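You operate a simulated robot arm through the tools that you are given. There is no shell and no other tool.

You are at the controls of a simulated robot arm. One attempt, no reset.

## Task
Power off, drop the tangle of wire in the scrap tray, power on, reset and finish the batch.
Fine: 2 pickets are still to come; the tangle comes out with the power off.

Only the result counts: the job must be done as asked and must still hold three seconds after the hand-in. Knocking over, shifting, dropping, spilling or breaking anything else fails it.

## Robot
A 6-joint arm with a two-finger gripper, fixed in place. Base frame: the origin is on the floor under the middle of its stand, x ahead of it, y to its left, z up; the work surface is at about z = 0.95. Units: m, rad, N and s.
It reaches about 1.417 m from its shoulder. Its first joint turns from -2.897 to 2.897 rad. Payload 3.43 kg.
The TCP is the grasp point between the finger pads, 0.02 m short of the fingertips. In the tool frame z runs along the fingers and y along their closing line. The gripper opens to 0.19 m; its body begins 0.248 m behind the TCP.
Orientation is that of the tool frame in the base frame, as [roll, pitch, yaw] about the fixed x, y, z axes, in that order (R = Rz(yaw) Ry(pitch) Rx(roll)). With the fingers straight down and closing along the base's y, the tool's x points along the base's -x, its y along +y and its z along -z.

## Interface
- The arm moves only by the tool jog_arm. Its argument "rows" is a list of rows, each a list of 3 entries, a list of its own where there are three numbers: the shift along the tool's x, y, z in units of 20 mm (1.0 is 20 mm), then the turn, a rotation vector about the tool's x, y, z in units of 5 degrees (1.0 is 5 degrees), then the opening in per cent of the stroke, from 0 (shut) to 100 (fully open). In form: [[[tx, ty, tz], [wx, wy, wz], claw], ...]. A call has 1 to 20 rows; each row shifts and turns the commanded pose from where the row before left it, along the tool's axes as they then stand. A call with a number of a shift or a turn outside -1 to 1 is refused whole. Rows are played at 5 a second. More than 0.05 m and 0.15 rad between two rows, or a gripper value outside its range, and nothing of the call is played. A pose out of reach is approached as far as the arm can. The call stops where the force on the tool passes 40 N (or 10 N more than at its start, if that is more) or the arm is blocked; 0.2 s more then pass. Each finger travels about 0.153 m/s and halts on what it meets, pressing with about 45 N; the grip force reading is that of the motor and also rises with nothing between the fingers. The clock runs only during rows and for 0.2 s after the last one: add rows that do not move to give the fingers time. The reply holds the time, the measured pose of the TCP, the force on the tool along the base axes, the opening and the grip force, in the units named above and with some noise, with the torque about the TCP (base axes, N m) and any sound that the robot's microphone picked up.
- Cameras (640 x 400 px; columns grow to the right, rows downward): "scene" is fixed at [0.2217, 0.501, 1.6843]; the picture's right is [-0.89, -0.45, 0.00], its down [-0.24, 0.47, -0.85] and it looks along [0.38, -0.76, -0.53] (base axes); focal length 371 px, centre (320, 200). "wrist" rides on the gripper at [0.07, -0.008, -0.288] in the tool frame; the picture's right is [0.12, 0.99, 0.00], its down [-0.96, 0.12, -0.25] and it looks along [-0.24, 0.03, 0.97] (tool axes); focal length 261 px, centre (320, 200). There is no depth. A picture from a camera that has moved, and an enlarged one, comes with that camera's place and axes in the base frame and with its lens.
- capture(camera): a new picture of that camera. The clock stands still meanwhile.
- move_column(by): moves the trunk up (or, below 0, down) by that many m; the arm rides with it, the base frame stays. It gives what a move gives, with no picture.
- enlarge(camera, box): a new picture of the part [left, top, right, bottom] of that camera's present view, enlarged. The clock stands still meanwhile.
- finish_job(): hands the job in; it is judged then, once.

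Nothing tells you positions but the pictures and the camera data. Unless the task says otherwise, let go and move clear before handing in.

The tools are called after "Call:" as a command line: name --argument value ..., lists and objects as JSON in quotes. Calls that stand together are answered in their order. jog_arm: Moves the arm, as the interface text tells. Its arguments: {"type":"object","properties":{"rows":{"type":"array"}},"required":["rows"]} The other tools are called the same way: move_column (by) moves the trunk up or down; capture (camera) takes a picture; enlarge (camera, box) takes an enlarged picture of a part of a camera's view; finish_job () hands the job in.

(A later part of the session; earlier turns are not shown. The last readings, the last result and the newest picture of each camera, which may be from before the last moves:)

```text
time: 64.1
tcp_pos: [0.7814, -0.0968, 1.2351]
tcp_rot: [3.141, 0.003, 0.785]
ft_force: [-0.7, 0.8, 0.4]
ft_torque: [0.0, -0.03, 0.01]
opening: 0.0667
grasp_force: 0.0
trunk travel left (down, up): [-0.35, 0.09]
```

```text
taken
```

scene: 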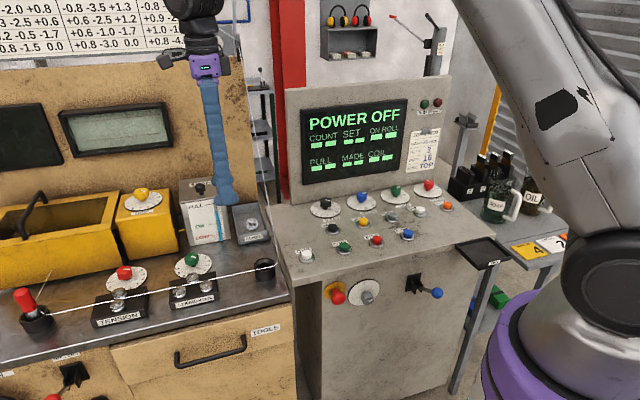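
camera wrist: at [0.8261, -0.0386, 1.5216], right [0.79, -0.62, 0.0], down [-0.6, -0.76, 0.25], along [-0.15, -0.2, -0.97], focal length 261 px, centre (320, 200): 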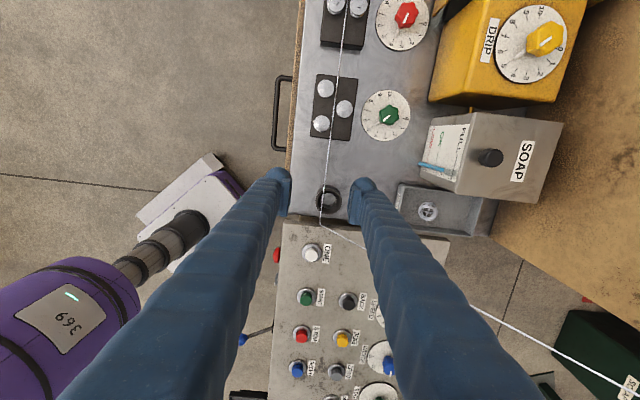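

The tangle is delivered. Next I'll travel back along the console towards the POWER knob, turning the gripper to its start orientation for the clockwise ON turn as I go.

Call:
jog_arm --rows '[[[-1, 0, 0], [0, 0, -1], 42], [[-0.9962, -0.0872, 0], [0, 0, -1], 42], [[-0.9848, -0.1736, 0], [0, 0, -1], 42], [[-0.9659, -0.2588, 0], [0, 0, -1], 42], [[-0.9397, -0.342, 0], [0, 0, -1], 42], [[-0.9063, -0.4226, 0], [0, 0, -1], 42], [[-0.866, -0.5, 0], [0, 0, -1], 42], [[-0.8192, -0.5736, 0], [0, 0, -1], 42], [[-0.766, -0.6428, 0], [0, 0, -1], 42], [[-0.7071, -0.7071, 0], [0, 0, -1], 42], [[-0.6428, -0.766, 0], [0, 0, -1], 42], [[-0.5736, -0.8192, 0], [0, 0, -1], 42], [[-0.5, -0.866, 0], [0, 0, -1], 42], [[-0.4226, -0.9063, 0], [0, 0, -1], 42], [[-0.342, -0.9397, 0], [0, 0, -1], 42], [[-0.2588, -0.9659, 0], [0, 0, -1], 42], [[-0.1736, -0.9848, 0], [0, 0, -1], 42], [[-0.0872, -0.9962, 0], [0, 0, -1], 42], [[0, -1, 0], [0, 0, -1], 42], [[0.0872, -0.9962, 0], [0, 0, -1], 42]]'

Call:
jog_arm --rows '[[[0.1736, -0.9848, 0], [0, 0, -1], 42], [[0.2588, -0.9659, 0], [0, 0, -1], 42], [[0.342, -0.9397, 0], [0, 0, -1], 42], [[0.4226, -0.9063, 0], [0, 0, -1], 42], [[0.5, -0.866, 0], [0, 0, -1], 42], [[0.5736, -0.8192, 0], [0, 0, -1], 42], [[0.6428, -0.766, 0], [0, 0, -1], 42]]'

Call:
capture --camera "scene"

Call:
capture --camera "wrist"

```text
time: 68.3
tcp_pos: [0.4974, -0.3786, 1.2364]
tcp_rot: [-3.137, -0.001, 2.534]
ft_force: [-0.2, 0.0, -0.8]
ft_torque: [0.05, -0.04, 0.02]
opening: 0.0796
grasp_force: 0.1
trunk travel left (down, up): [-0.35, 0.09]
```

```text
time: 69.9
tcp_pos: [0.3986, -0.4782, 1.2357]
tcp_rot: [-3.138, 0.0, -3.14]
ft_force: [-0.5, -1.7, 1.7]
ft_torque: [0.04, -0.05, -0.03]
opening: 0.0799
grasp_force: 0.0
trunk travel left (down, up): [-0.35, 0.09]
```

```text
taken
```

scene: 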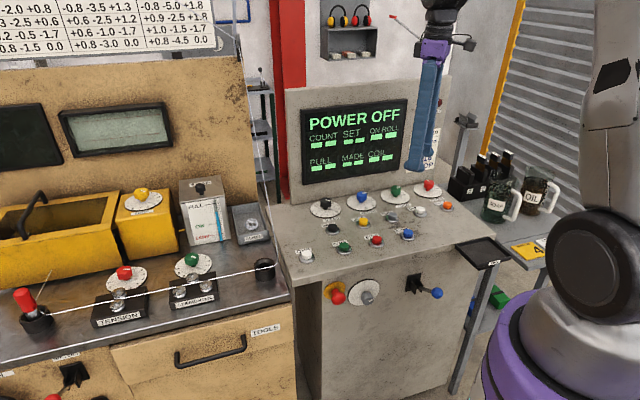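

```text
taken
camera wrist: at [0.3293, -0.4857, 1.5233], right [-0.12, 0.99, 0.0], down [0.96, 0.12, 0.25], along [0.24, 0.03, -0.97], focal length 261 px, centre (320, 200)
```

wrist: 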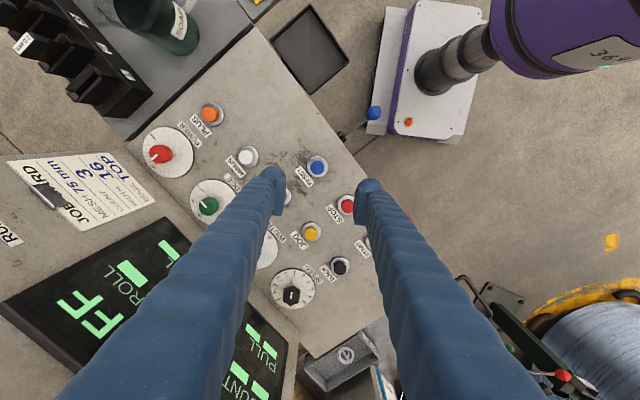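

The gripper is back at its original yaw. I'll approach the knob position (0.4086, -0.8075) from the front, descending before nearing the wall lamps.

Call:
jog_arm --rows '[[[-0.03, -1, 0.55], [0, 0, 0], 34], [[-0.03, -1, 0.55], [0, 0, 0], 34], [[-0.03, -1, 0.55], [0, 0, 0], 34], [[-0.03, -1, 0.55], [0, 0, 0], 34], [[-0.03, -1, 0.55], [0, 0, 0], 34], [[-0.03, -1, 0.55], [0, 0, 0], 34], [[-0.03, -1, 0.55], [0, 0, 0], 34], [[-0.03, -1, 0.55], [0, 0, 0], 34], [[-0.03, -1, 0.55], [0, 0, 0], 34], [[-0.03, -1, 0.55], [0, 0, 0], 34], [[-0.03, -1, 0.55], [0, 0, 0], 34], [[-0.03, -1, 0.55], [0, 0, 0], 34], [[-0.03, -1, 0], [0, 0, 0], 34], [[-0.03, -1, 0], [0, 0, 0], 34], [[-0.03, -1, 0], [0, 0, 0], 34], [[-0.03, -1, 0], [0, 0, 0], 34], [[0, -0.46, 0], [0, 0, 0], 34], [[0, 0, 0], [0, 0, 0], 34]]'

Call:
capture --camera "wrist"

Call:
enlarge --camera "wrist" --box '[240, 120, 400, 220]'

Call:
enlarge --camera "scene" --box '[380, 60, 500, 210]'

```text
time: 73.7
tcp_pos: [0.4096, -0.8075, 1.1035]
tcp_rot: [-3.14, -0.002, 3.141]
ft_force: [0.6, -0.1, -0.7]
ft_torque: [0.0, -0.01, 0.0]
opening: 0.0649
grasp_force: 0.0
trunk travel left (down, up): [-0.35, 0.09]
```

```text
taken
camera wrist: at [0.3394, -0.8151, 1.3916], right [-0.12, 0.99, 0.0], down [0.96, 0.12, 0.25], along [0.24, 0.03, -0.97], focal length 261 px, centre (320, 200)
```

wrist: 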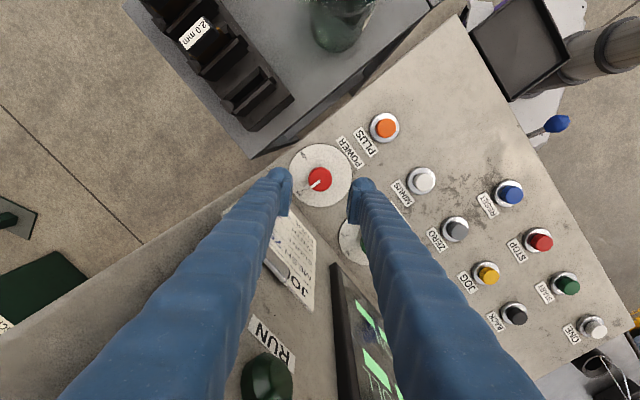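

```text
4.00 times, centred on (320, 170) of wrist
camera zoom: at [0.3394, -0.8151, 1.3916], right [-0.12, 0.99, 0.0], down [0.96, 0.12, 0.25], along [0.24, 0.03, -0.97], focal length 1043 px, centre (320, 320)
```

zoom: 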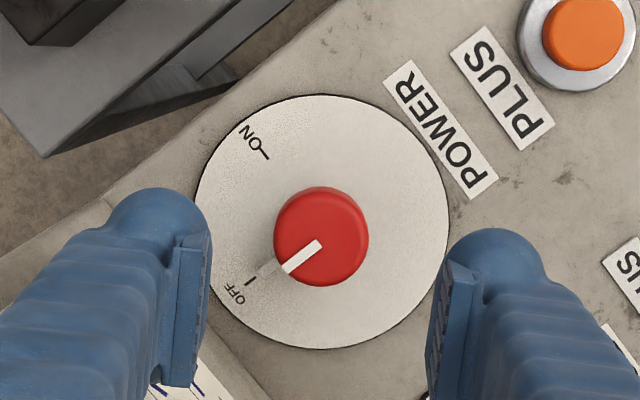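

```text
2.67 times, centred on (440, 135) of scene
camera zoom: at [0.2217, 0.501, 1.6843], right [-0.89, -0.45, 0.0], down [-0.24, 0.47, -0.85], along [0.38, -0.76, -0.53], focal length 990 px, centre (0, 373)
```

zoom: 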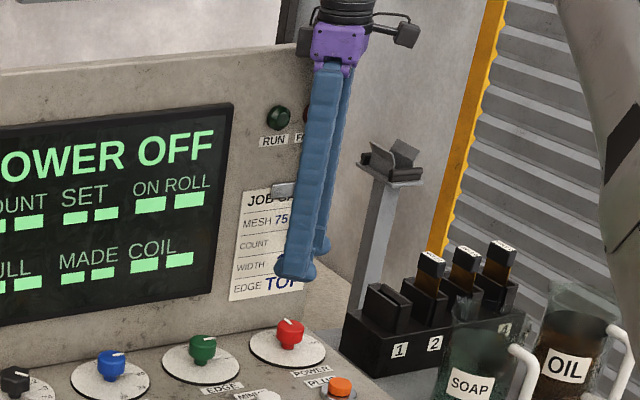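

The knob is centred between the fingers and points at OFF. I'll descend to grip height and close on it.

Call:
jog_arm --rows '[[[0, 0, 1], [0, 0, 0], 34], [[0, 0, 1], [0, 0, 0], 34], [[0, 0, 1], [0, 0, 0], 34], [[0, 0, 1], [0, 0, 0], 34], [[0, 0, 1], [0, 0, 0], 34], [[0, 0, 0.6], [0, 0, 0], 34], [[0, 0, 0.55], [0, 0, 0], 34], [[0, 0, 0], [0, 0, 0], 34], [[0, 0, 0], [0, 0, 0], 12], [[0, 0, 0], [0, 0, 0], 12], [[0, 0, 0], [0, 0, 0], 12]]'

Call:
enlarge --camera "wrist" --box '[240, 120, 400, 220]'

Call:
enlarge --camera "scene" --box '[400, 150, 460, 200]'

```text
time: 76.1
tcp_pos: [0.4085, -0.8088, 0.9818]
tcp_rot: [-3.139, -0.001, 3.142]
ft_force: [-0.4, -0.7, 0.2]
ft_torque: [-0.02, 0.01, 0.03]
opening: 0.0367
grasp_force: 45.0
trunk travel left (down, up): [-0.35, 0.09]
```

```text
4.00 times, centred on (320, 170) of wrist
camera zoom: at [0.3391, -0.8149, 1.2685], right [-0.12, 0.99, 0.0], down [0.96, 0.12, 0.25], along [0.24, 0.03, -0.97], focal length 1043 px, centre (320, 320)
```

zoom: 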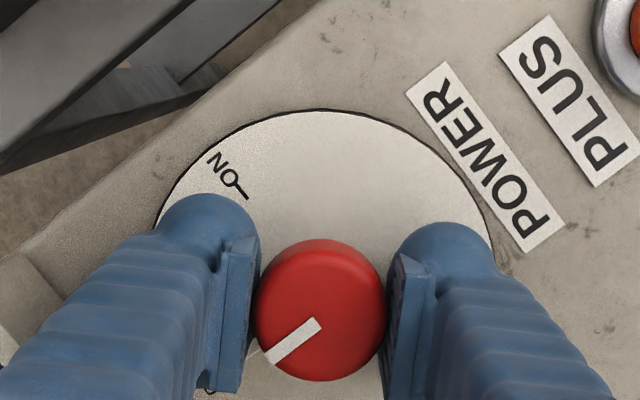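

```text
8.00 times, centred on (430, 175) of scene
camera zoom: at [0.2217, 0.501, 1.6843], right [-0.89, -0.45, 0.0], down [-0.24, 0.47, -0.85], along [0.38, -0.76, -0.53], focal length 2970 px, centre (-560, 400)
```

zoom: 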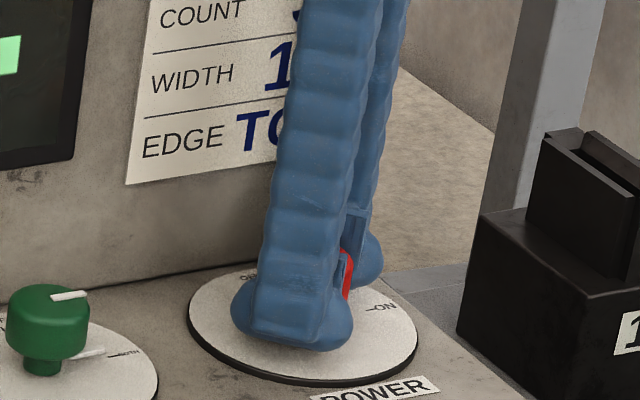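

The grip is even with no side load. Now I'll turn it clockwise to ON.

Call:
jog_arm --rows '[[[0, 0, 0], [0, 0, 1], 12], [[0, 0, 0], [0, 0, 1], 12], [[0, 0, 0], [0, 0, 1], 12], [[0, 0, 0], [0, 0, 1], 12], [[0, 0, 0], [0, 0, 1], 12], [[0, 0, 0], [0, 0, 1], 12], [[0, 0, 0], [0, 0, 1], 12], [[0, 0, 0], [0, 0, 1], 12], [[0, 0, 0], [0, 0, 1], 12], [[0, 0, 0], [0, 0, 1], 12], [[0, 0, 0], [0, 0, 1], 12], [[0, 0, 0], [0, 0, 1], 12], [[0, 0, 0], [0, 0, 1], 12], [[0, 0, 0], [0, 0, 1], 12], [[0, 0, 0], [0, 0, 1], 12], [[0, 0, 0], [0, 0, 1], 12], [[0, 0, 0], [0, 0, 1], 12]]'

Call:
enlarge --camera "wrist" --box '[240, 120, 400, 220]'

Call:
capture --camera "scene"

Call:
enlarge --camera "scene" --box '[280, 80, 480, 205]'

```text
time: 79.7
tcp_pos: [0.4086, -0.8078, 0.981]
tcp_rot: [-3.14, 0.002, 1.657]
ft_force: [-4.6, -3.8, 1.0]
ft_torque: [0.08, 0.03, -0.02]
opening: 0.0364
grasp_force: 44.8
trunk travel left (down, up): [-0.35, 0.09]
```

```text
4.00 times, centred on (320, 170) of wrist
camera zoom: at [0.3948, -0.7375, 1.2682], right [0.98, 0.2, 0.0], down [0.2, -0.95, 0.25], along [0.05, -0.24, -0.97], focal length 1043 px, centre (320, 320)
```

zoom: 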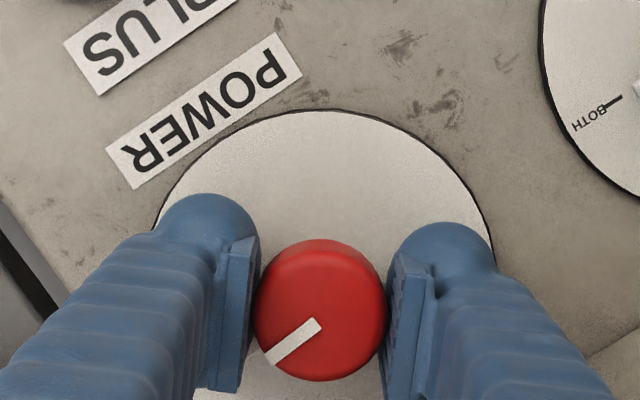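

```text
taken
```

scene: 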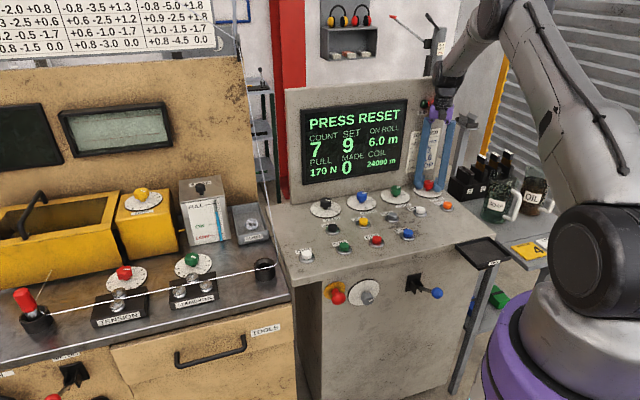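

```text
3.20 times, centred on (380, 142) of scene
camera zoom: at [0.2217, 0.501, 1.6843], right [-0.89, -0.45, 0.0], down [-0.24, 0.47, -0.85], along [0.38, -0.76, -0.53], focal length 1188 px, centre (128, 384)
```

zoom: 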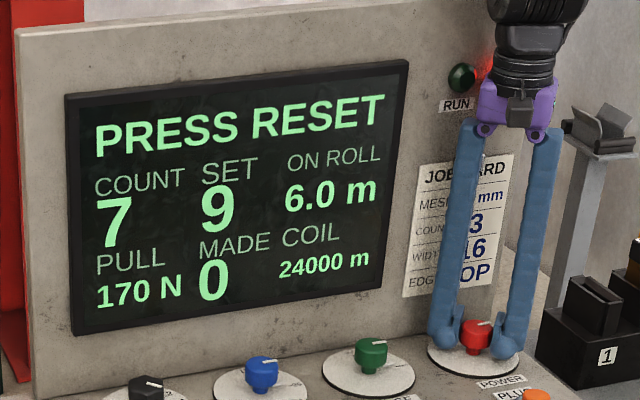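

The display now says PRESS RESET with count 7 of 9. I'll nudge the knob the last 5° onto ON, release it and rise.

Call:
jog_arm --rows '[[[0, 0, 0], [0, 0, 1], 12], [[0, 0, 0], [0, 0, 0], 12], [[0, 0, 0], [0, 0, 0], 40], [[0, 0, 0], [0, 0, 0], 40], [[0, 0, 0], [0, 0, 0], 40], [[0, 0, -0.5], [0, 0, 0], 40], [[0, 0, -1], [0, 0, 0], 40], [[0, 0, -1], [0, 0, 0], 40], [[0, 0, -1], [0, 0, 0], 40], [[0, 0, -1], [0, 0, 0], 40], [[0, 0, -1], [0, 0, 0], 40]]'

Call:
capture --camera "wrist"

Call:
enlarge --camera "wrist" --box '[240, 120, 400, 220]'

Call:
capture --camera "scene"

```text
time: 82.1
tcp_pos: [0.41, -0.8079, 1.0906]
tcp_rot: [-3.141, 0.0, 1.572]
ft_force: [0.3, -0.4, -0.3]
ft_torque: [-0.01, -0.02, 0.03]
opening: 0.0761
grasp_force: 0.1
trunk travel left (down, up): [-0.35, 0.09]
```

```text
taken
camera wrist: at [0.4015, -0.7359, 1.379], right [0.99, 0.12, 0.0], down [0.12, -0.96, 0.25], along [0.03, -0.25, -0.97], focal length 261 px, centre (320, 200)
```

wrist: 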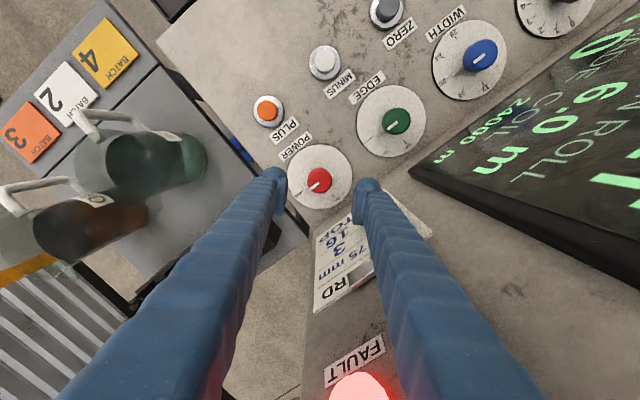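

```text
4.00 times, centred on (320, 170) of wrist
camera zoom: at [0.4015, -0.7359, 1.379], right [0.99, 0.12, 0.0], down [0.12, -0.96, 0.25], along [0.03, -0.25, -0.97], focal length 1043 px, centre (320, 320)
```

zoom: 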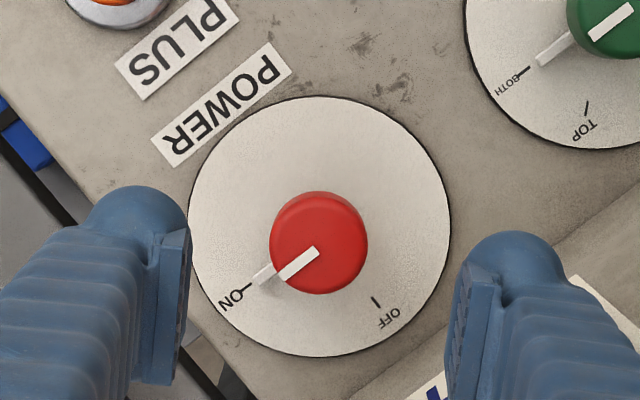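

```text
taken
```

scene: 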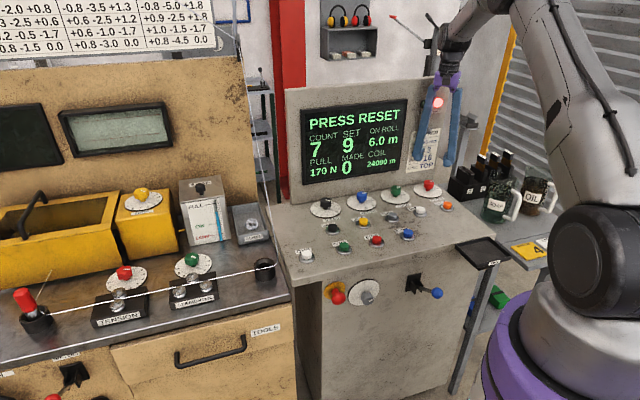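

POWER is squarely on ON and the display asks for RESET. I'll move in front of and above the blue RESET button near (0.396, -0.479) and locate it precisely.

Call:
jog_arm --rows '[[[0.5, 0, -0.5], [0, 0, 0], 40], [[0.98, -0.041, -0.15], [0, 0, 0], 50], [[0.98, -0.041, -0.15], [0, 0, 0], 50], [[0.98, -0.041, -0.15], [0, 0, 0], 50], [[0.98, -0.041, -0.15], [0, 0, 0], 50], [[0.98, -0.041, -0.15], [0, 0, 0], 50], [[0.98, -0.041, -0.15], [0, 0, 0], 50], [[0.98, -0.041, -0.15], [0, 0, 0], 50], [[0.98, -0.041, -0.15], [0, 0, 0], 50], [[0.98, -0.041, 0], [0, 0, 0], 50], [[0.98, -0.041, 0], [0, 0, 0], 50], [[0.98, -0.041, 0], [0, 0, 0], 50], [[0.98, -0.041, 0], [0, 0, 0], 50], [[0.98, -0.041, 0], [0, 0, 0], 50], [[0.98, -0.041, 0], [0, 0, 0], 50], [[0.98, -0.041, 0], [0, 0, 0], 50], [[0.98, -0.041, 0], [0, 0, 0], 50], [[0, 0, 0], [0, 0, 0], 50]]'

Call:
capture --camera "wrist"

Call:
enlarge --camera "wrist" --box '[220, 100, 420, 225]'

Call:
enlarge --camera "scene" --box '[360, 180, 460, 260]'

```text
time: 85.9
tcp_pos: [0.396, -0.4819, 1.1244]
tcp_rot: [-3.14, 0.002, 1.571]
ft_force: [0.1, 0.9, -0.1]
ft_torque: [0.01, 0.04, -0.01]
opening: 0.0949
grasp_force: 0.0
trunk travel left (down, up): [-0.35, 0.09]
```

```text
taken
camera wrist: at [0.3888, -0.4118, 1.4116], right [0.99, 0.12, 0.0], down [0.12, -0.96, 0.25], along [0.03, -0.25, -0.97], focal length 261 px, centre (320, 200)
```

wrist: 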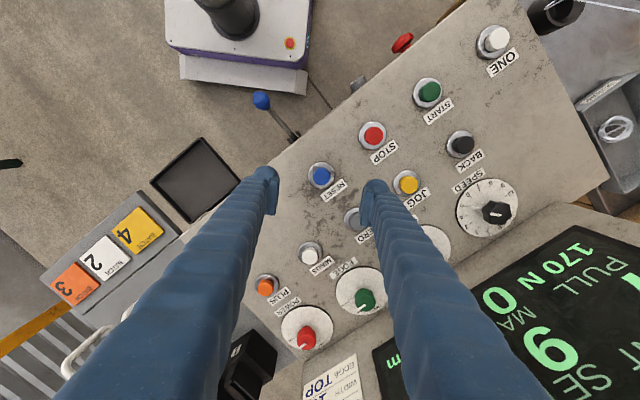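

```text
3.20 times, centred on (320, 162) of wrist
camera zoom: at [0.3888, -0.4118, 1.4116], right [0.99, 0.12, 0.0], down [0.12, -0.96, 0.25], along [0.03, -0.25, -0.97], focal length 834 px, centre (320, 320)
```

zoom: 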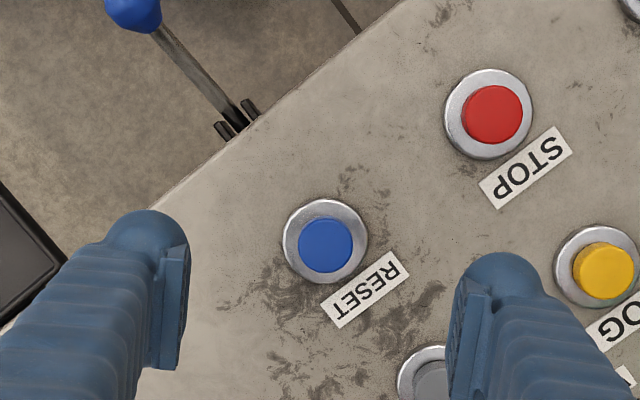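

```text
5.00 times, centred on (410, 220) of scene
camera zoom: at [0.2217, 0.501, 1.6843], right [-0.89, -0.45, 0.0], down [-0.24, 0.47, -0.85], along [0.38, -0.76, -0.53], focal length 1856 px, centre (-130, 100)
```

zoom: 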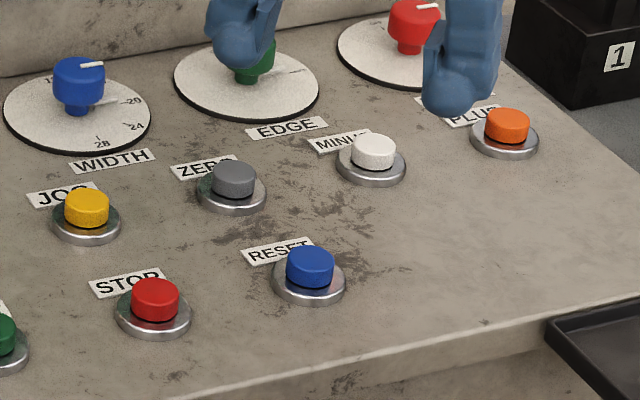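

RESET's cap top is at about (0.400, -0.482, 0.969). I'll close the fingers into a pusher, shift 4 mm and come down to just above the cap.

Call:
jog_arm --rows '[[[0, 0.19, 0], [0, 0, 0], 0], [[0, 0, 0], [0, 0, 0], 0], [[0, 0, 1], [0, 0, 0], 0], [[0, 0, 1], [0, 0, 0], 0], [[0, 0, 1], [0, 0, 0], 0], [[0, 0, 1], [0, 0, 0], 0], [[0, 0, 1], [0, 0, 0], 0], [[0, 0, 0.6], [0, 0, 0], 0], [[0, 0, 0], [0, 0, 0], 0]]'

Call:
enlarge --camera "wrist" --box '[240, 120, 400, 220]'

Call:
enlarge --camera "scene" --box '[370, 190, 450, 250]'

```text
time: 87.9
tcp_pos: [0.4008, -0.483, 1.0132]
tcp_rot: [-3.14, 0.003, 1.571]
ft_force: [-0.2, 0.4, -0.1]
ft_torque: [-0.02, 0.0, 0.0]
opening: 0.0
grasp_force: 33.9
trunk travel left (down, up): [-0.35, 0.09]
```

```text
4.00 times, centred on (320, 170) of wrist
camera zoom: at [0.3923, -0.4124, 1.2997], right [0.99, 0.12, 0.0], down [0.12, -0.96, 0.25], along [0.03, -0.25, -0.97], focal length 1043 px, centre (320, 320)
```

zoom: 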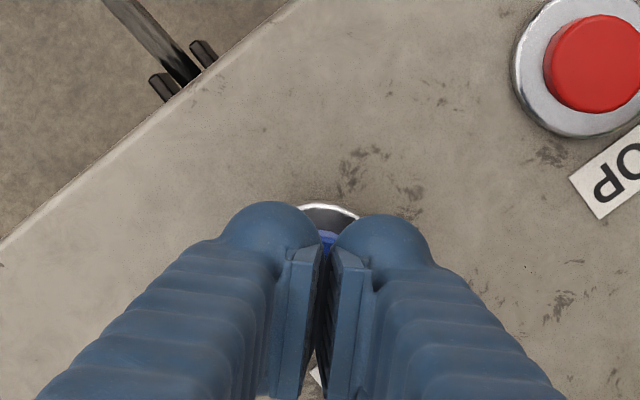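

```text
6.67 times, centred on (410, 220) of scene
camera zoom: at [0.2217, 0.501, 1.6843], right [-0.89, -0.45, 0.0], down [-0.24, 0.47, -0.85], along [0.38, -0.76, -0.53], focal length 2475 px, centre (-280, 67)
```

zoom: 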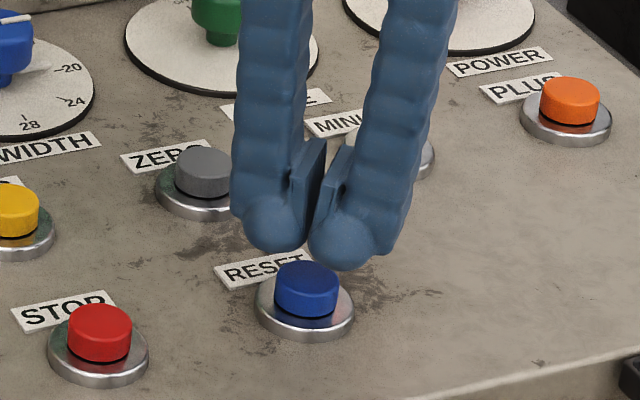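

The closed fingertips are centred over RESET with a small gap. I'll press down in 2 mm steps and watch for contact.

Call:
jog_arm --rows '[[[0, 0, 0.2], [0, 0, 0], 0], [[0, 0, 0.1], [0, 0, 0], 0], [[0, 0, 0.1], [0, 0, 0], 0], [[0, 0, 0.1], [0, 0, 0], 0]]'

Call:
enlarge --camera "scene" --box '[370, 190, 450, 250]'

```text
time: 88.9
tcp_pos: [0.3992, -0.4839, 1.002]
tcp_rot: [-3.141, 0.003, 1.571]
ft_force: [0.8, 0.2, 0.7]
ft_torque: [-0.01, -0.01, 0.0]
opening: 0.0001
grasp_force: 34.4
trunk travel left (down, up): [-0.35, 0.09]
```

```text
6.67 times, centred on (410, 220) of scene
camera zoom: at [0.2217, 0.501, 1.6843], right [-0.89, -0.45, 0.0], down [-0.24, 0.47, -0.85], along [0.38, -0.76, -0.53], focal length 2475 px, centre (-280, 67)
```

zoom: 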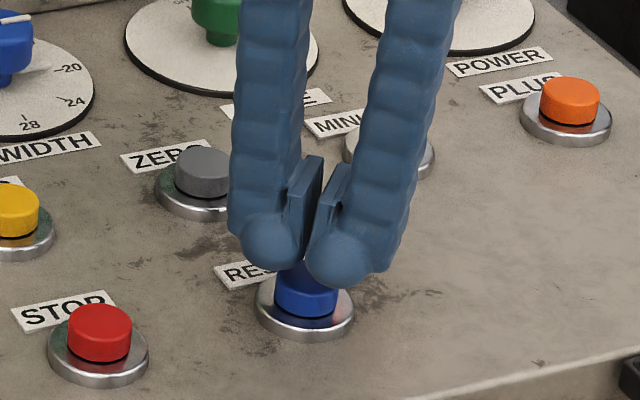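

No contact yet at z 1.002, so I'll continue in small steps.

Call:
jog_arm --rows '[[[0, 0, 0.1], [0, 0, 0], 0], [[0, 0, 0.1], [0, 0, 0], 0], [[0, 0, 0.1], [0, 0, 0], 0], [[0, 0, 0.1], [0, 0, 0], 0]]'

Call:
enlarge --camera "scene" --box '[370, 190, 450, 250]'

Call:
enlarge --camera "scene" --box '[280, 80, 480, 205]'

```text
time: 89.9
tcp_pos: [0.4006, -0.4843, 0.9956]
tcp_rot: [-3.139, 0.001, 1.569]
ft_force: [0.6, 0.3, -0.3]
ft_torque: [0.0, 0.05, -0.02]
opening: 0.0001
grasp_force: 34.3
trunk travel left (down, up): [-0.35, 0.09]
```

```text
6.67 times, centred on (410, 220) of scene
camera zoom: at [0.2217, 0.501, 1.6843], right [-0.89, -0.45, 0.0], down [-0.24, 0.47, -0.85], along [0.38, -0.76, -0.53], focal length 2475 px, centre (-280, 67)
```

zoom: 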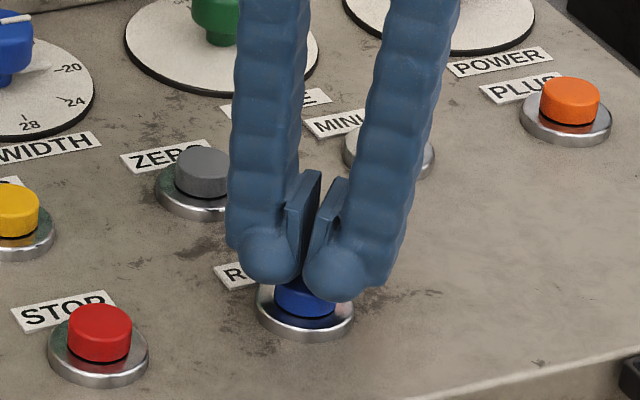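

```text
3.20 times, centred on (380, 142) of scene
camera zoom: at [0.2217, 0.501, 1.6843], right [-0.89, -0.45, 0.0], down [-0.24, 0.47, -0.85], along [0.38, -0.76, -0.53], focal length 1188 px, centre (128, 384)
```

zoom: 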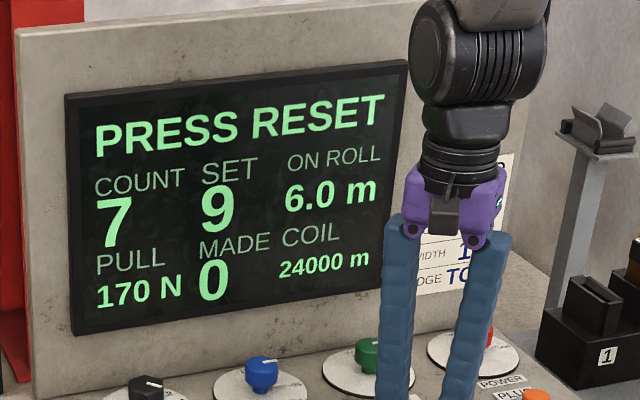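

Call:
jog_arm --rows '[[[0, 0, 0.1], [0, 0, 0], 0], [[0, 0, 0.1], [0, 0, 0], 0], [[0, 0, 0.1], [0, 0, 0], 0], [[0, 0, 0.1], [0, 0, 0], 0]]'

Call:
enlarge --camera "scene" --box '[280, 80, 480, 205]'

```text
time: 90.9
tcp_pos: [0.4003, -0.4844, 0.9869]
tcp_rot: [3.141, 0.004, 1.571]
ft_force: [1.5, -0.4, 4.0]
ft_torque: [-0.01, -0.01, 0.02]
opening: 0.0059
grasp_force: 34.6
trunk travel left (down, up): [-0.35, 0.09]
heard: click
```

```text
3.20 times, centred on (380, 142) of scene
camera zoom: at [0.2217, 0.501, 1.6843], right [-0.89, -0.45, 0.0], down [-0.24, 0.47, -0.85], along [0.38, -0.76, -0.53], focal length 1188 px, centre (128, 384)
```

zoom: 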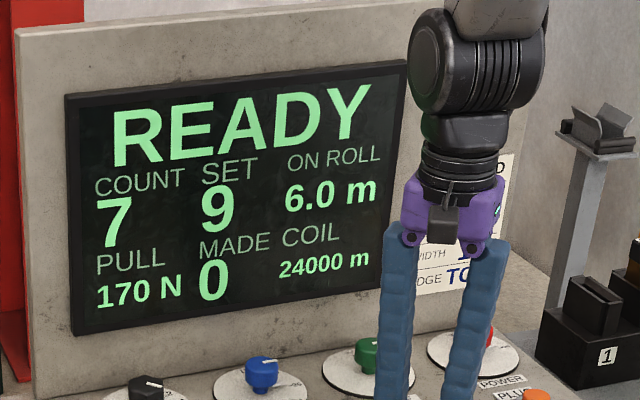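

READY is on the display after the click, with count 7 of 9. I'll release RESET, rise and move over the ONE button, because single cycles make exactly the two missing pickets with a check after each.

Call:
jog_arm --rows '[[[0, 0, -0.3], [0, 0, 0], 0], [[0, 0, -1], [0, 0, 0], 0], [[0, 0, -1], [0, 0, 0], 0], [[0, 0, -1], [0, 0, 0], 0], [[0.942, 0.91, -0.3], [0, 0, 0], 50], [[0.942, 0.91, -0.3], [0, 0, 0], 50], [[0.942, 0.91, -0.3], [0, 0, 0], 50], [[0.942, 0.91, -0.3], [0, 0, 0], 50], [[0.942, 0.91, -0.3], [0, 0, 0], 50], [[0.942, 0.91, -0.3], [0, 0, 0], 50], [[0.942, 0.91, -0.3], [0, 0, 0], 50], [[0.942, 0.91, -0.3], [0, 0, 0], 50], [[0.942, 0.91, -0.3], [0, 0, 0], 50], [[0.942, 0.91, -0.3], [0, 0, 0], 50], [[0.942, 0.91, 0], [0, 0, 0], 50], [[0.942, 0.91, 0], [0, 0, 0], 50], [[0.942, 0.91, 0], [0, 0, 0], 50], [[0, 0, 0], [0, 0, 0], 50]]'

Call:
capture --camera "wrist"

Call:
enlarge --camera "wrist" --box '[220, 100, 420, 225]'

Call:
enlarge --camera "scene" --box '[270, 210, 370, 290]'

Call:
capture --camera "scene"

```text
time: 94.7
tcp_pos: [0.6373, -0.2393, 1.1103]
tcp_rot: [-3.14, 0.002, 1.57]
ft_force: [-0.3, 0.2, -0.3]
ft_torque: [-0.01, -0.01, 0.01]
opening: 0.0949
grasp_force: 0.1
trunk travel left (down, up): [-0.35, 0.09]
```

```text
taken
camera wrist: at [0.6297, -0.1677, 1.3978], right [0.99, 0.12, 0.0], down [0.12, -0.96, 0.25], along [0.03, -0.25, -0.97], focal length 261 px, centre (320, 200)
```

wrist: 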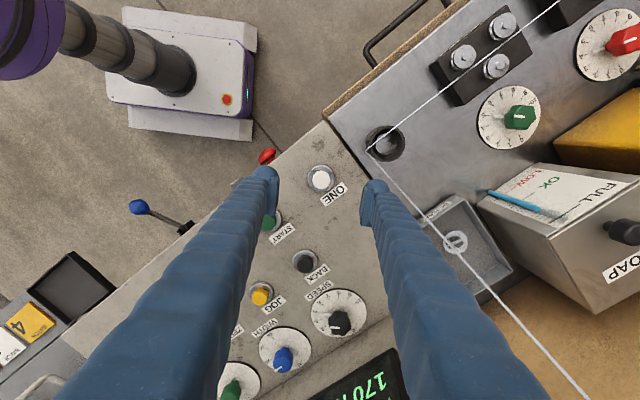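

```text
3.20 times, centred on (320, 162) of wrist
camera zoom: at [0.6297, -0.1677, 1.3978], right [0.99, 0.12, 0.0], down [0.12, -0.96, 0.25], along [0.03, -0.25, -0.97], focal length 834 px, centre (320, 320)
```

zoom: 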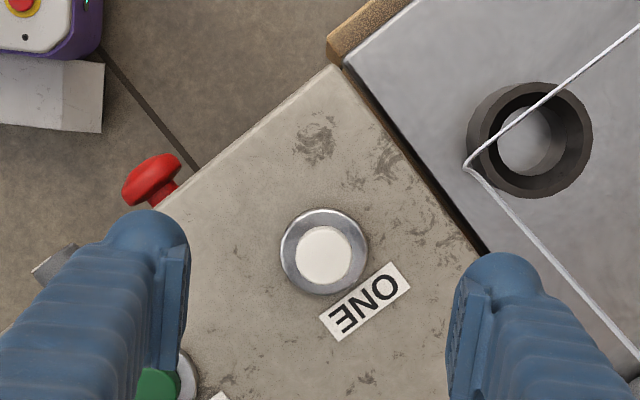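

```text
5.00 times, centred on (320, 250) of scene
camera zoom: at [0.2217, 0.501, 1.6843], right [-0.89, -0.45, 0.0], down [-0.24, 0.47, -0.85], along [0.38, -0.76, -0.53], focal length 1856 px, centre (320, -50)
```

zoom: 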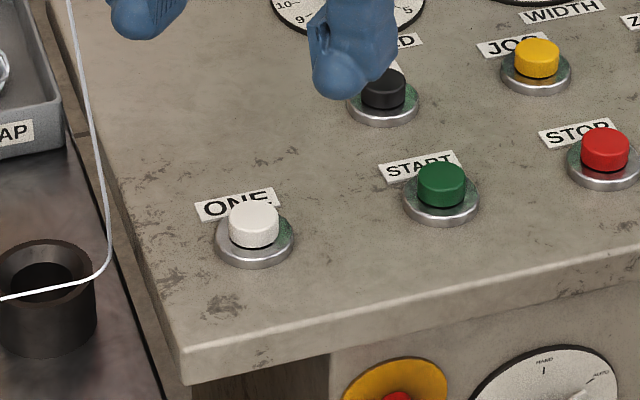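

```text
taken
```

scene: 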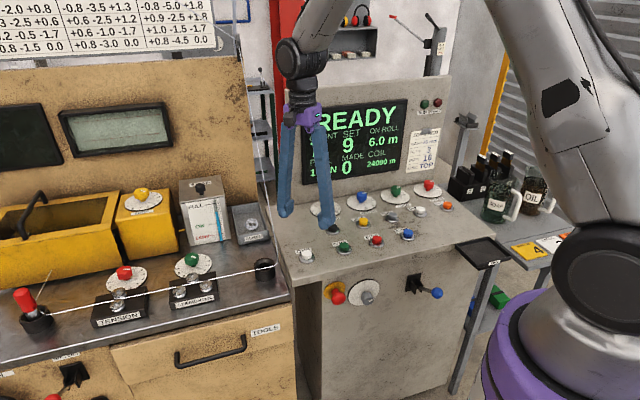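

There's a front selector marked HAND and AUTO, which may decide whether ONE or START works. I'll look at it closely before pressing anything.

Call:
enlarge --camera "scene" --box '[320, 270, 400, 320]'

Call:
enlarge --camera "scene" --box '[400, 265, 460, 305]'

Call:
enlarge --camera "scene" --box '[290, 185, 350, 225]'

```text
8.00 times, centred on (360, 295) of scene
camera zoom: at [0.2217, 0.501, 1.6843], right [-0.89, -0.45, 0.0], down [-0.24, 0.47, -0.85], along [0.38, -0.76, -0.53], focal length 2970 px, centre (0, -560)
```

zoom: 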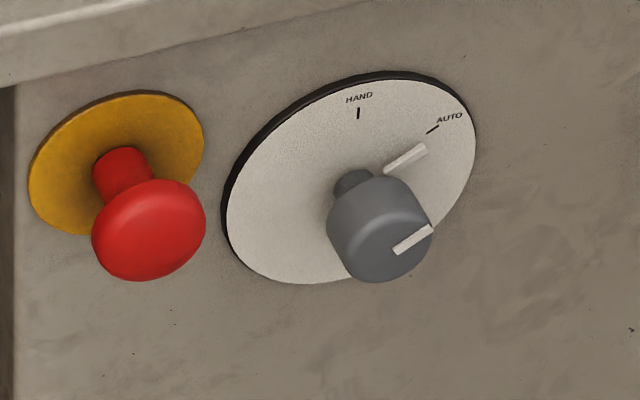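

```text
10.00 times, centred on (430, 285) of scene
camera zoom: at [0.2217, 0.501, 1.6843], right [-0.89, -0.45, 0.0], down [-0.24, 0.47, -0.85], along [0.38, -0.76, -0.53], focal length 3713 px, centre (-780, -650)
```

zoom: 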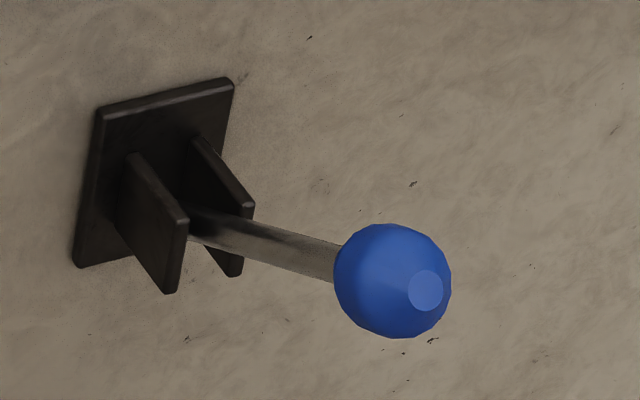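

```text
10.00 times, centred on (320, 205) of scene
camera zoom: at [0.2217, 0.501, 1.6843], right [-0.89, -0.45, 0.0], down [-0.24, 0.47, -0.85], along [0.38, -0.76, -0.53], focal length 3713 px, centre (320, 150)
```

zoom: 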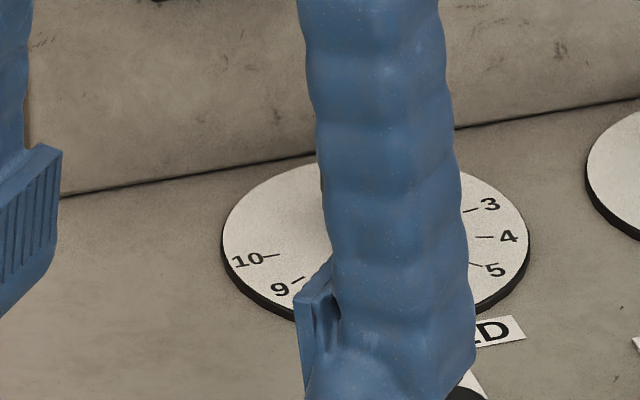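

The selector points at AUTO and ZERO is a separate button, so START should continue the batch from 7 up to the set 9. ONE belongs to hand running. I'll use START, and I'll move over it now.

Call:
jog_arm --rows '[[[-0.88, -0.83, 0], [0, 0, 0], 50], [[-0.88, -0.83, 0], [0, 0, 0], 50], [[-0.88, -0.83, 0], [0, 0, 0], 50], [[-0.88, -0.83, 0], [0, 0, 0], 50], [[-0.88, -0.83, 0], [0, 0, 0], 50], [[0, 0, 0], [0, 0, 0], 50]]'

Call:
enlarge --camera "wrist" --box '[220, 100, 420, 225]'

Call:
enlarge --camera "scene" --box '[300, 210, 400, 290]'

Call:
capture --camera "wrist"

```text
time: 96.1
tcp_pos: [0.5546, -0.3275, 1.1115]
tcp_rot: [-3.141, 0.003, 1.573]
ft_force: [0.8, 0.2, -0.4]
ft_torque: [0.0, 0.02, 0.03]
opening: 0.095
grasp_force: 0.0
trunk travel left (down, up): [-0.35, 0.09]
```

```text
3.20 times, centred on (320, 162) of wrist
camera zoom: at [0.5468, -0.2559, 1.3984], right [0.99, 0.12, 0.0], down [0.12, -0.96, 0.25], along [0.03, -0.25, -0.97], focal length 834 px, centre (320, 320)
```

zoom: 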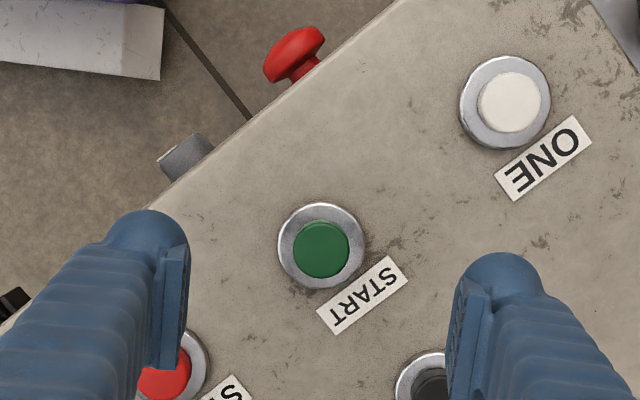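

```text
5.00 times, centred on (350, 250) of scene
camera zoom: at [0.2217, 0.501, 1.6843], right [-0.89, -0.45, 0.0], down [-0.24, 0.47, -0.85], along [0.38, -0.76, -0.53], focal length 1856 px, centre (170, -50)
```

zoom: 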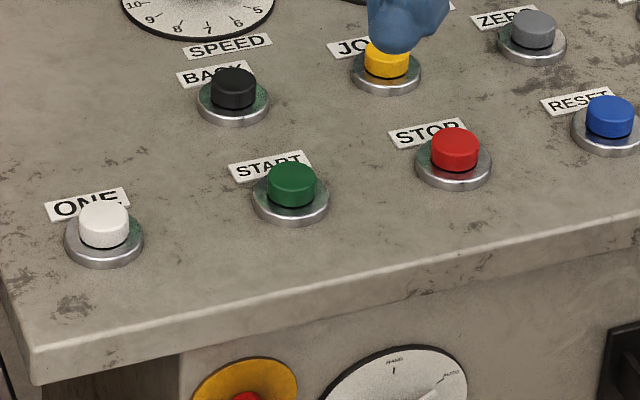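

```text
taken
camera wrist: at [0.5468, -0.2559, 1.3984], right [0.99, 0.12, 0.0], down [0.12, -0.96, 0.25], along [0.03, -0.25, -0.97], focal length 261 px, centre (320, 200)
```

wrist: 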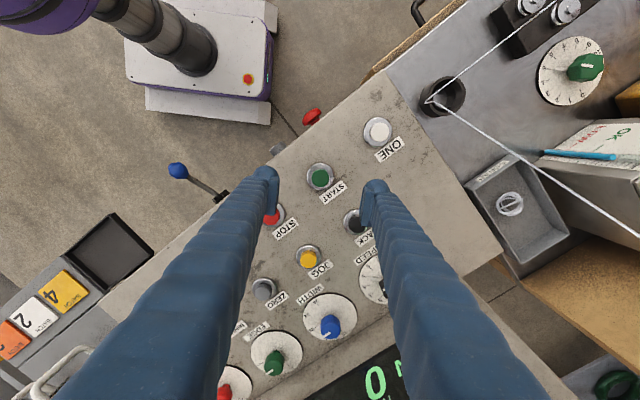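

START lies directly under the gripper at about (0.5555, -0.327). I'll close the fingers and come down to just above the cap.

Call:
jog_arm --rows '[[[0, 0.05, 0], [0, 0, 0], 0], [[0, 0, 0], [0, 0, 0], 0], [[0, 0, 1], [0, 0, 0], 0], [[0, 0, 1], [0, 0, 0], 0], [[0, 0, 1], [0, 0, 0], 0], [[0, 0, 1], [0, 0, 0], 0], [[0, 0, 0.8], [0, 0, 0], 0], [[0, 0, 0.5], [0, 0, 0], 0], [[0, 0, 0], [0, 0, 0], 0]]'

Call:
enlarge --camera "scene" --box '[300, 210, 400, 290]'

Call:
enlarge --camera "scene" --box '[280, 80, 480, 205]'

```text
time: 98.1
tcp_pos: [0.555, -0.3279, 1.0046]
tcp_rot: [-3.14, 0.002, 1.57]
ft_force: [0.2, -0.5, 0.1]
ft_torque: [0.01, -0.02, -0.02]
opening: 0.0
grasp_force: 34.5
trunk travel left (down, up): [-0.35, 0.09]
```

```text
5.00 times, centred on (350, 250) of scene
camera zoom: at [0.2217, 0.501, 1.6843], right [-0.89, -0.45, 0.0], down [-0.24, 0.47, -0.85], along [0.38, -0.76, -0.53], focal length 1856 px, centre (170, -50)
```

zoom: 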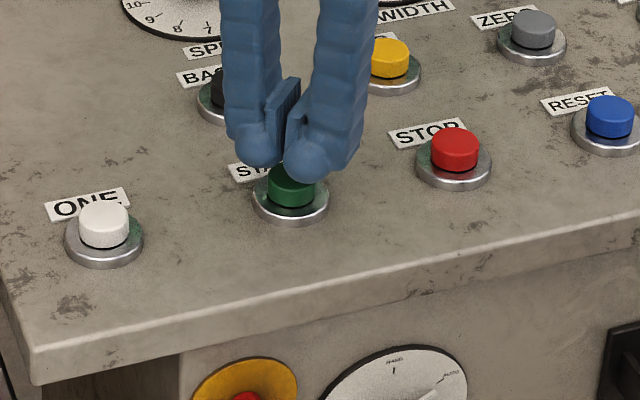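

```text
3.20 times, centred on (380, 142) of scene
camera zoom: at [0.2217, 0.501, 1.6843], right [-0.89, -0.45, 0.0], down [-0.24, 0.47, -0.85], along [0.38, -0.76, -0.53], focal length 1188 px, centre (128, 384)
```

zoom: 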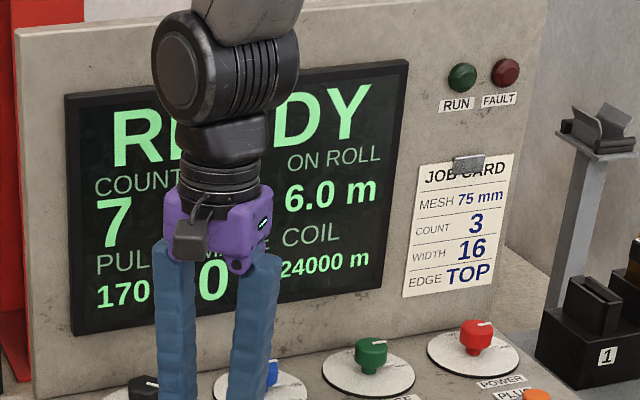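

The tips are centred over START and the display reads READY. I'll press in 2 mm steps, then lift off at once.

Call:
jog_arm --rows '[[[0, 0, 0.1], [0, 0, 0], 0], [[0, 0, 0.1], [0, 0, 0], 0], [[0, 0, 0.1], [0, 0, 0], 0], [[0, 0, 0.1], [0, 0, 0], 0], [[0, 0, 0.1], [0, 0, 0], 0], [[0, 0, 0.1], [0, 0, 0], 0], [[0, 0, 0.1], [0, 0, 0], 0], [[0, 0, 0.1], [0, 0, 0], 0], [[0, 0, 0.1], [0, 0, 0], 0]]'

Call:
enlarge --camera "scene" --box '[280, 80, 480, 205]'

```text
time: 100.1
tcp_pos: [0.5558, -0.3274, 0.9878]
tcp_rot: [-3.139, 0.003, 1.571]
ft_force: [0.5, 1.3, 3.6]
ft_torque: [0.07, 0.0, -0.01]
opening: 0.0059
grasp_force: 34.0
trunk travel left (down, up): [-0.35, 0.09]
heard: click
```

```text
3.20 times, centred on (380, 142) of scene
camera zoom: at [0.2217, 0.501, 1.6843], right [-0.89, -0.45, 0.0], down [-0.24, 0.47, -0.85], along [0.38, -0.76, -0.53], focal length 1188 px, centre (128, 384)
```

zoom: 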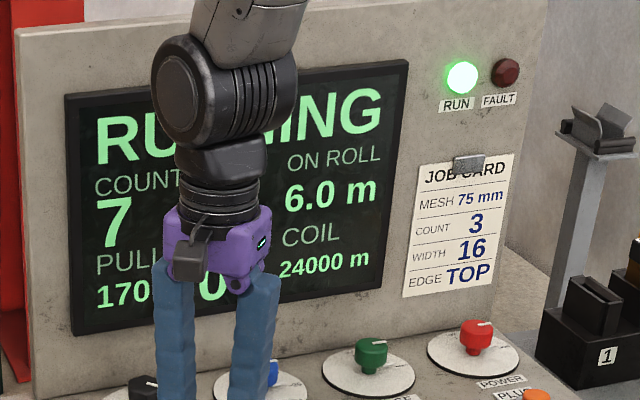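

The machine is RUNNING with count 7. I'll lift off and hover over STOP in case it doesn't stop by itself at 9, watching the count.

Call:
jog_arm --rows '[[[0, 0, -0.4], [0, 0, 0], 0], [[0, 0, -1], [0, 0, 0], 0], [[0, 0, -1], [0, 0, 0], 0], [[-0.97, -0.97, 0], [0, 0, 0], 0], [[-0.97, -0.97, 0], [0, 0, 0], 0], [[-0.97, -0.97, 0], [0, 0, 0], 0], [[-0.97, -0.97, 0], [0, 0, 0], 0]]'

Call:
capture --camera "scene"

Call:
enlarge --camera "scene" --box '[280, 80, 480, 205]'

```text
time: 101.7
tcp_pos: [0.4768, -0.4057, 1.0359]
tcp_rot: [-3.139, 0.002, 1.57]
ft_force: [0.2, 0.4, -0.4]
ft_torque: [0.03, -0.05, -0.01]
opening: 0.0
grasp_force: 34.8
trunk travel left (down, up): [-0.35, 0.09]
```

```text
taken
```

scene: 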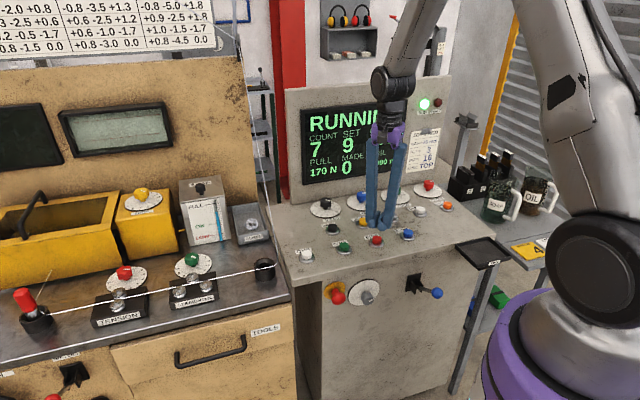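

```text
3.20 times, centred on (380, 142) of scene
camera zoom: at [0.2217, 0.501, 1.6843], right [-0.89, -0.45, 0.0], down [-0.24, 0.47, -0.85], along [0.38, -0.76, -0.53], focal length 1188 px, centre (128, 384)
```

zoom: 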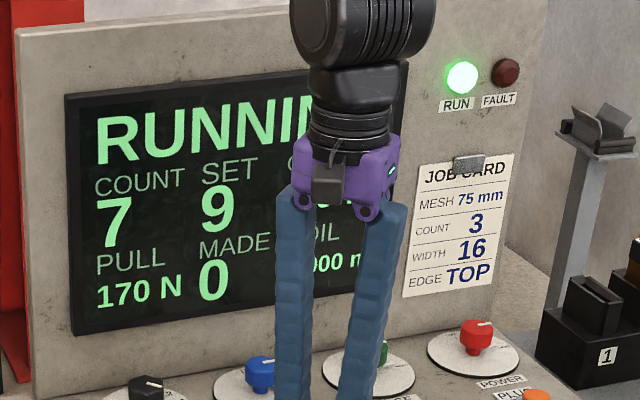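

It is running at count 7. I'll wait in short steps and read the display each time.

Call:
jog_arm --rows '[[[0, 0, 0], [0, 0, 0], 0], [[0, 0, 0], [0, 0, 0], 0], [[0, 0, 0], [0, 0, 0], 0], [[0, 0, 0], [0, 0, 0], 0], [[0, 0, 0], [0, 0, 0], 0], [[0, 0, 0], [0, 0, 0], 0], [[0, 0, 0], [0, 0, 0], 0], [[0, 0, 0], [0, 0, 0], 0]]'

Call:
enlarge --camera "scene" --box '[280, 80, 480, 205]'

Call:
enlarge --camera "scene" --box '[0, 170, 290, 351]'

```text
time: 103.5
tcp_pos: [0.4774, -0.4055, 1.0364]
tcp_rot: [-3.14, 0.003, 1.57]
ft_force: [0.5, 0.9, 0.3]
ft_torque: [-0.02, -0.02, 0.02]
opening: 0.0001
grasp_force: 33.9
trunk travel left (down, up): [-0.35, 0.09]
```

```text
3.20 times, centred on (380, 142) of scene
camera zoom: at [0.2217, 0.501, 1.6843], right [-0.89, -0.45, 0.0], down [-0.24, 0.47, -0.85], along [0.38, -0.76, -0.53], focal length 1188 px, centre (128, 384)
```

zoom: 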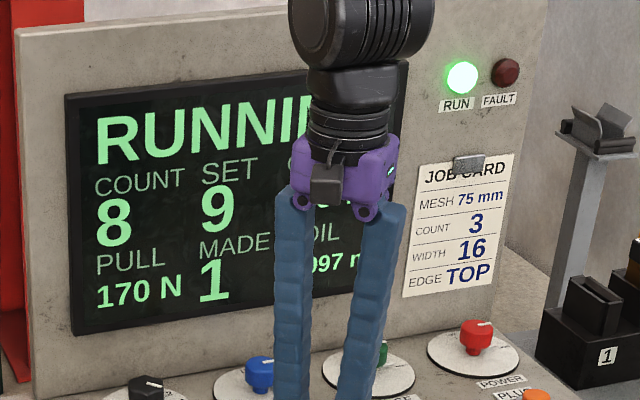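

```text
2.21 times, centred on (145, 260) of scene
camera zoom: at [0.2217, 0.501, 1.6843], right [-0.89, -0.45, 0.0], down [-0.24, 0.47, -0.85], along [0.38, -0.76, -0.53], focal length 819 px, centre (706, 66)
```

zoom: 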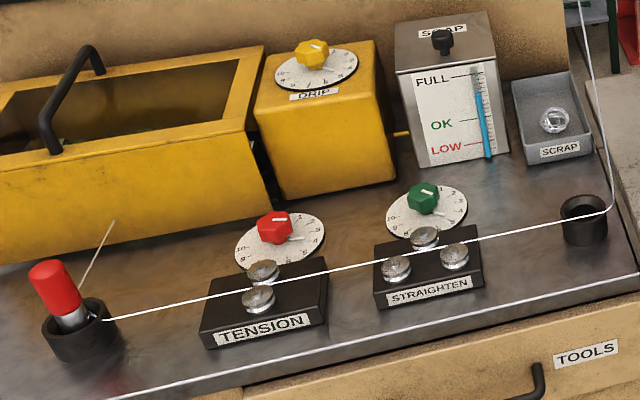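

Count is 8 with one made, so it's working. I'll keep waiting for the ninth.

Call:
jog_arm --rows '[[[0, 0, 0], [0, 0, 0], 0], [[0, 0, 0], [0, 0, 0], 0], [[0, 0, 0], [0, 0, 0], 0], [[0, 0, 0], [0, 0, 0], 0], [[0, 0, 0], [0, 0, 0], 0], [[0, 0, 0], [0, 0, 0], 0], [[0, 0, 0], [0, 0, 0], 0]]'

Call:
enlarge --camera "scene" --box '[280, 80, 480, 205]'

```text
time: 105.1
tcp_pos: [0.478, -0.4047, 1.0364]
tcp_rot: [-3.139, 0.002, 1.57]
ft_force: [0.3, 0.0, -0.2]
ft_torque: [0.01, 0.02, -0.01]
opening: 0.0
grasp_force: 33.8
trunk travel left (down, up): [-0.35, 0.09]
```

```text
3.20 times, centred on (380, 142) of scene
camera zoom: at [0.2217, 0.501, 1.6843], right [-0.89, -0.45, 0.0], down [-0.24, 0.47, -0.85], along [0.38, -0.76, -0.53], focal length 1188 px, centre (128, 384)
```

zoom: 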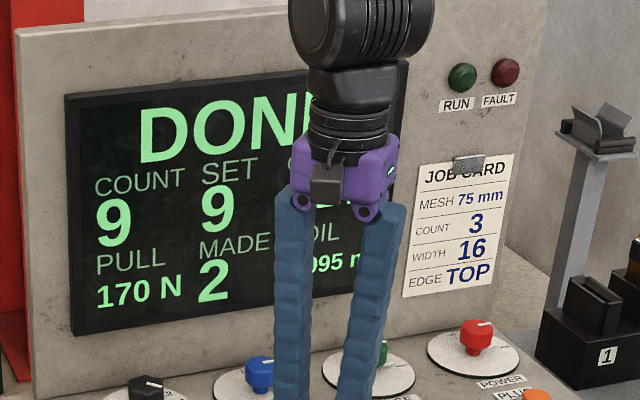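

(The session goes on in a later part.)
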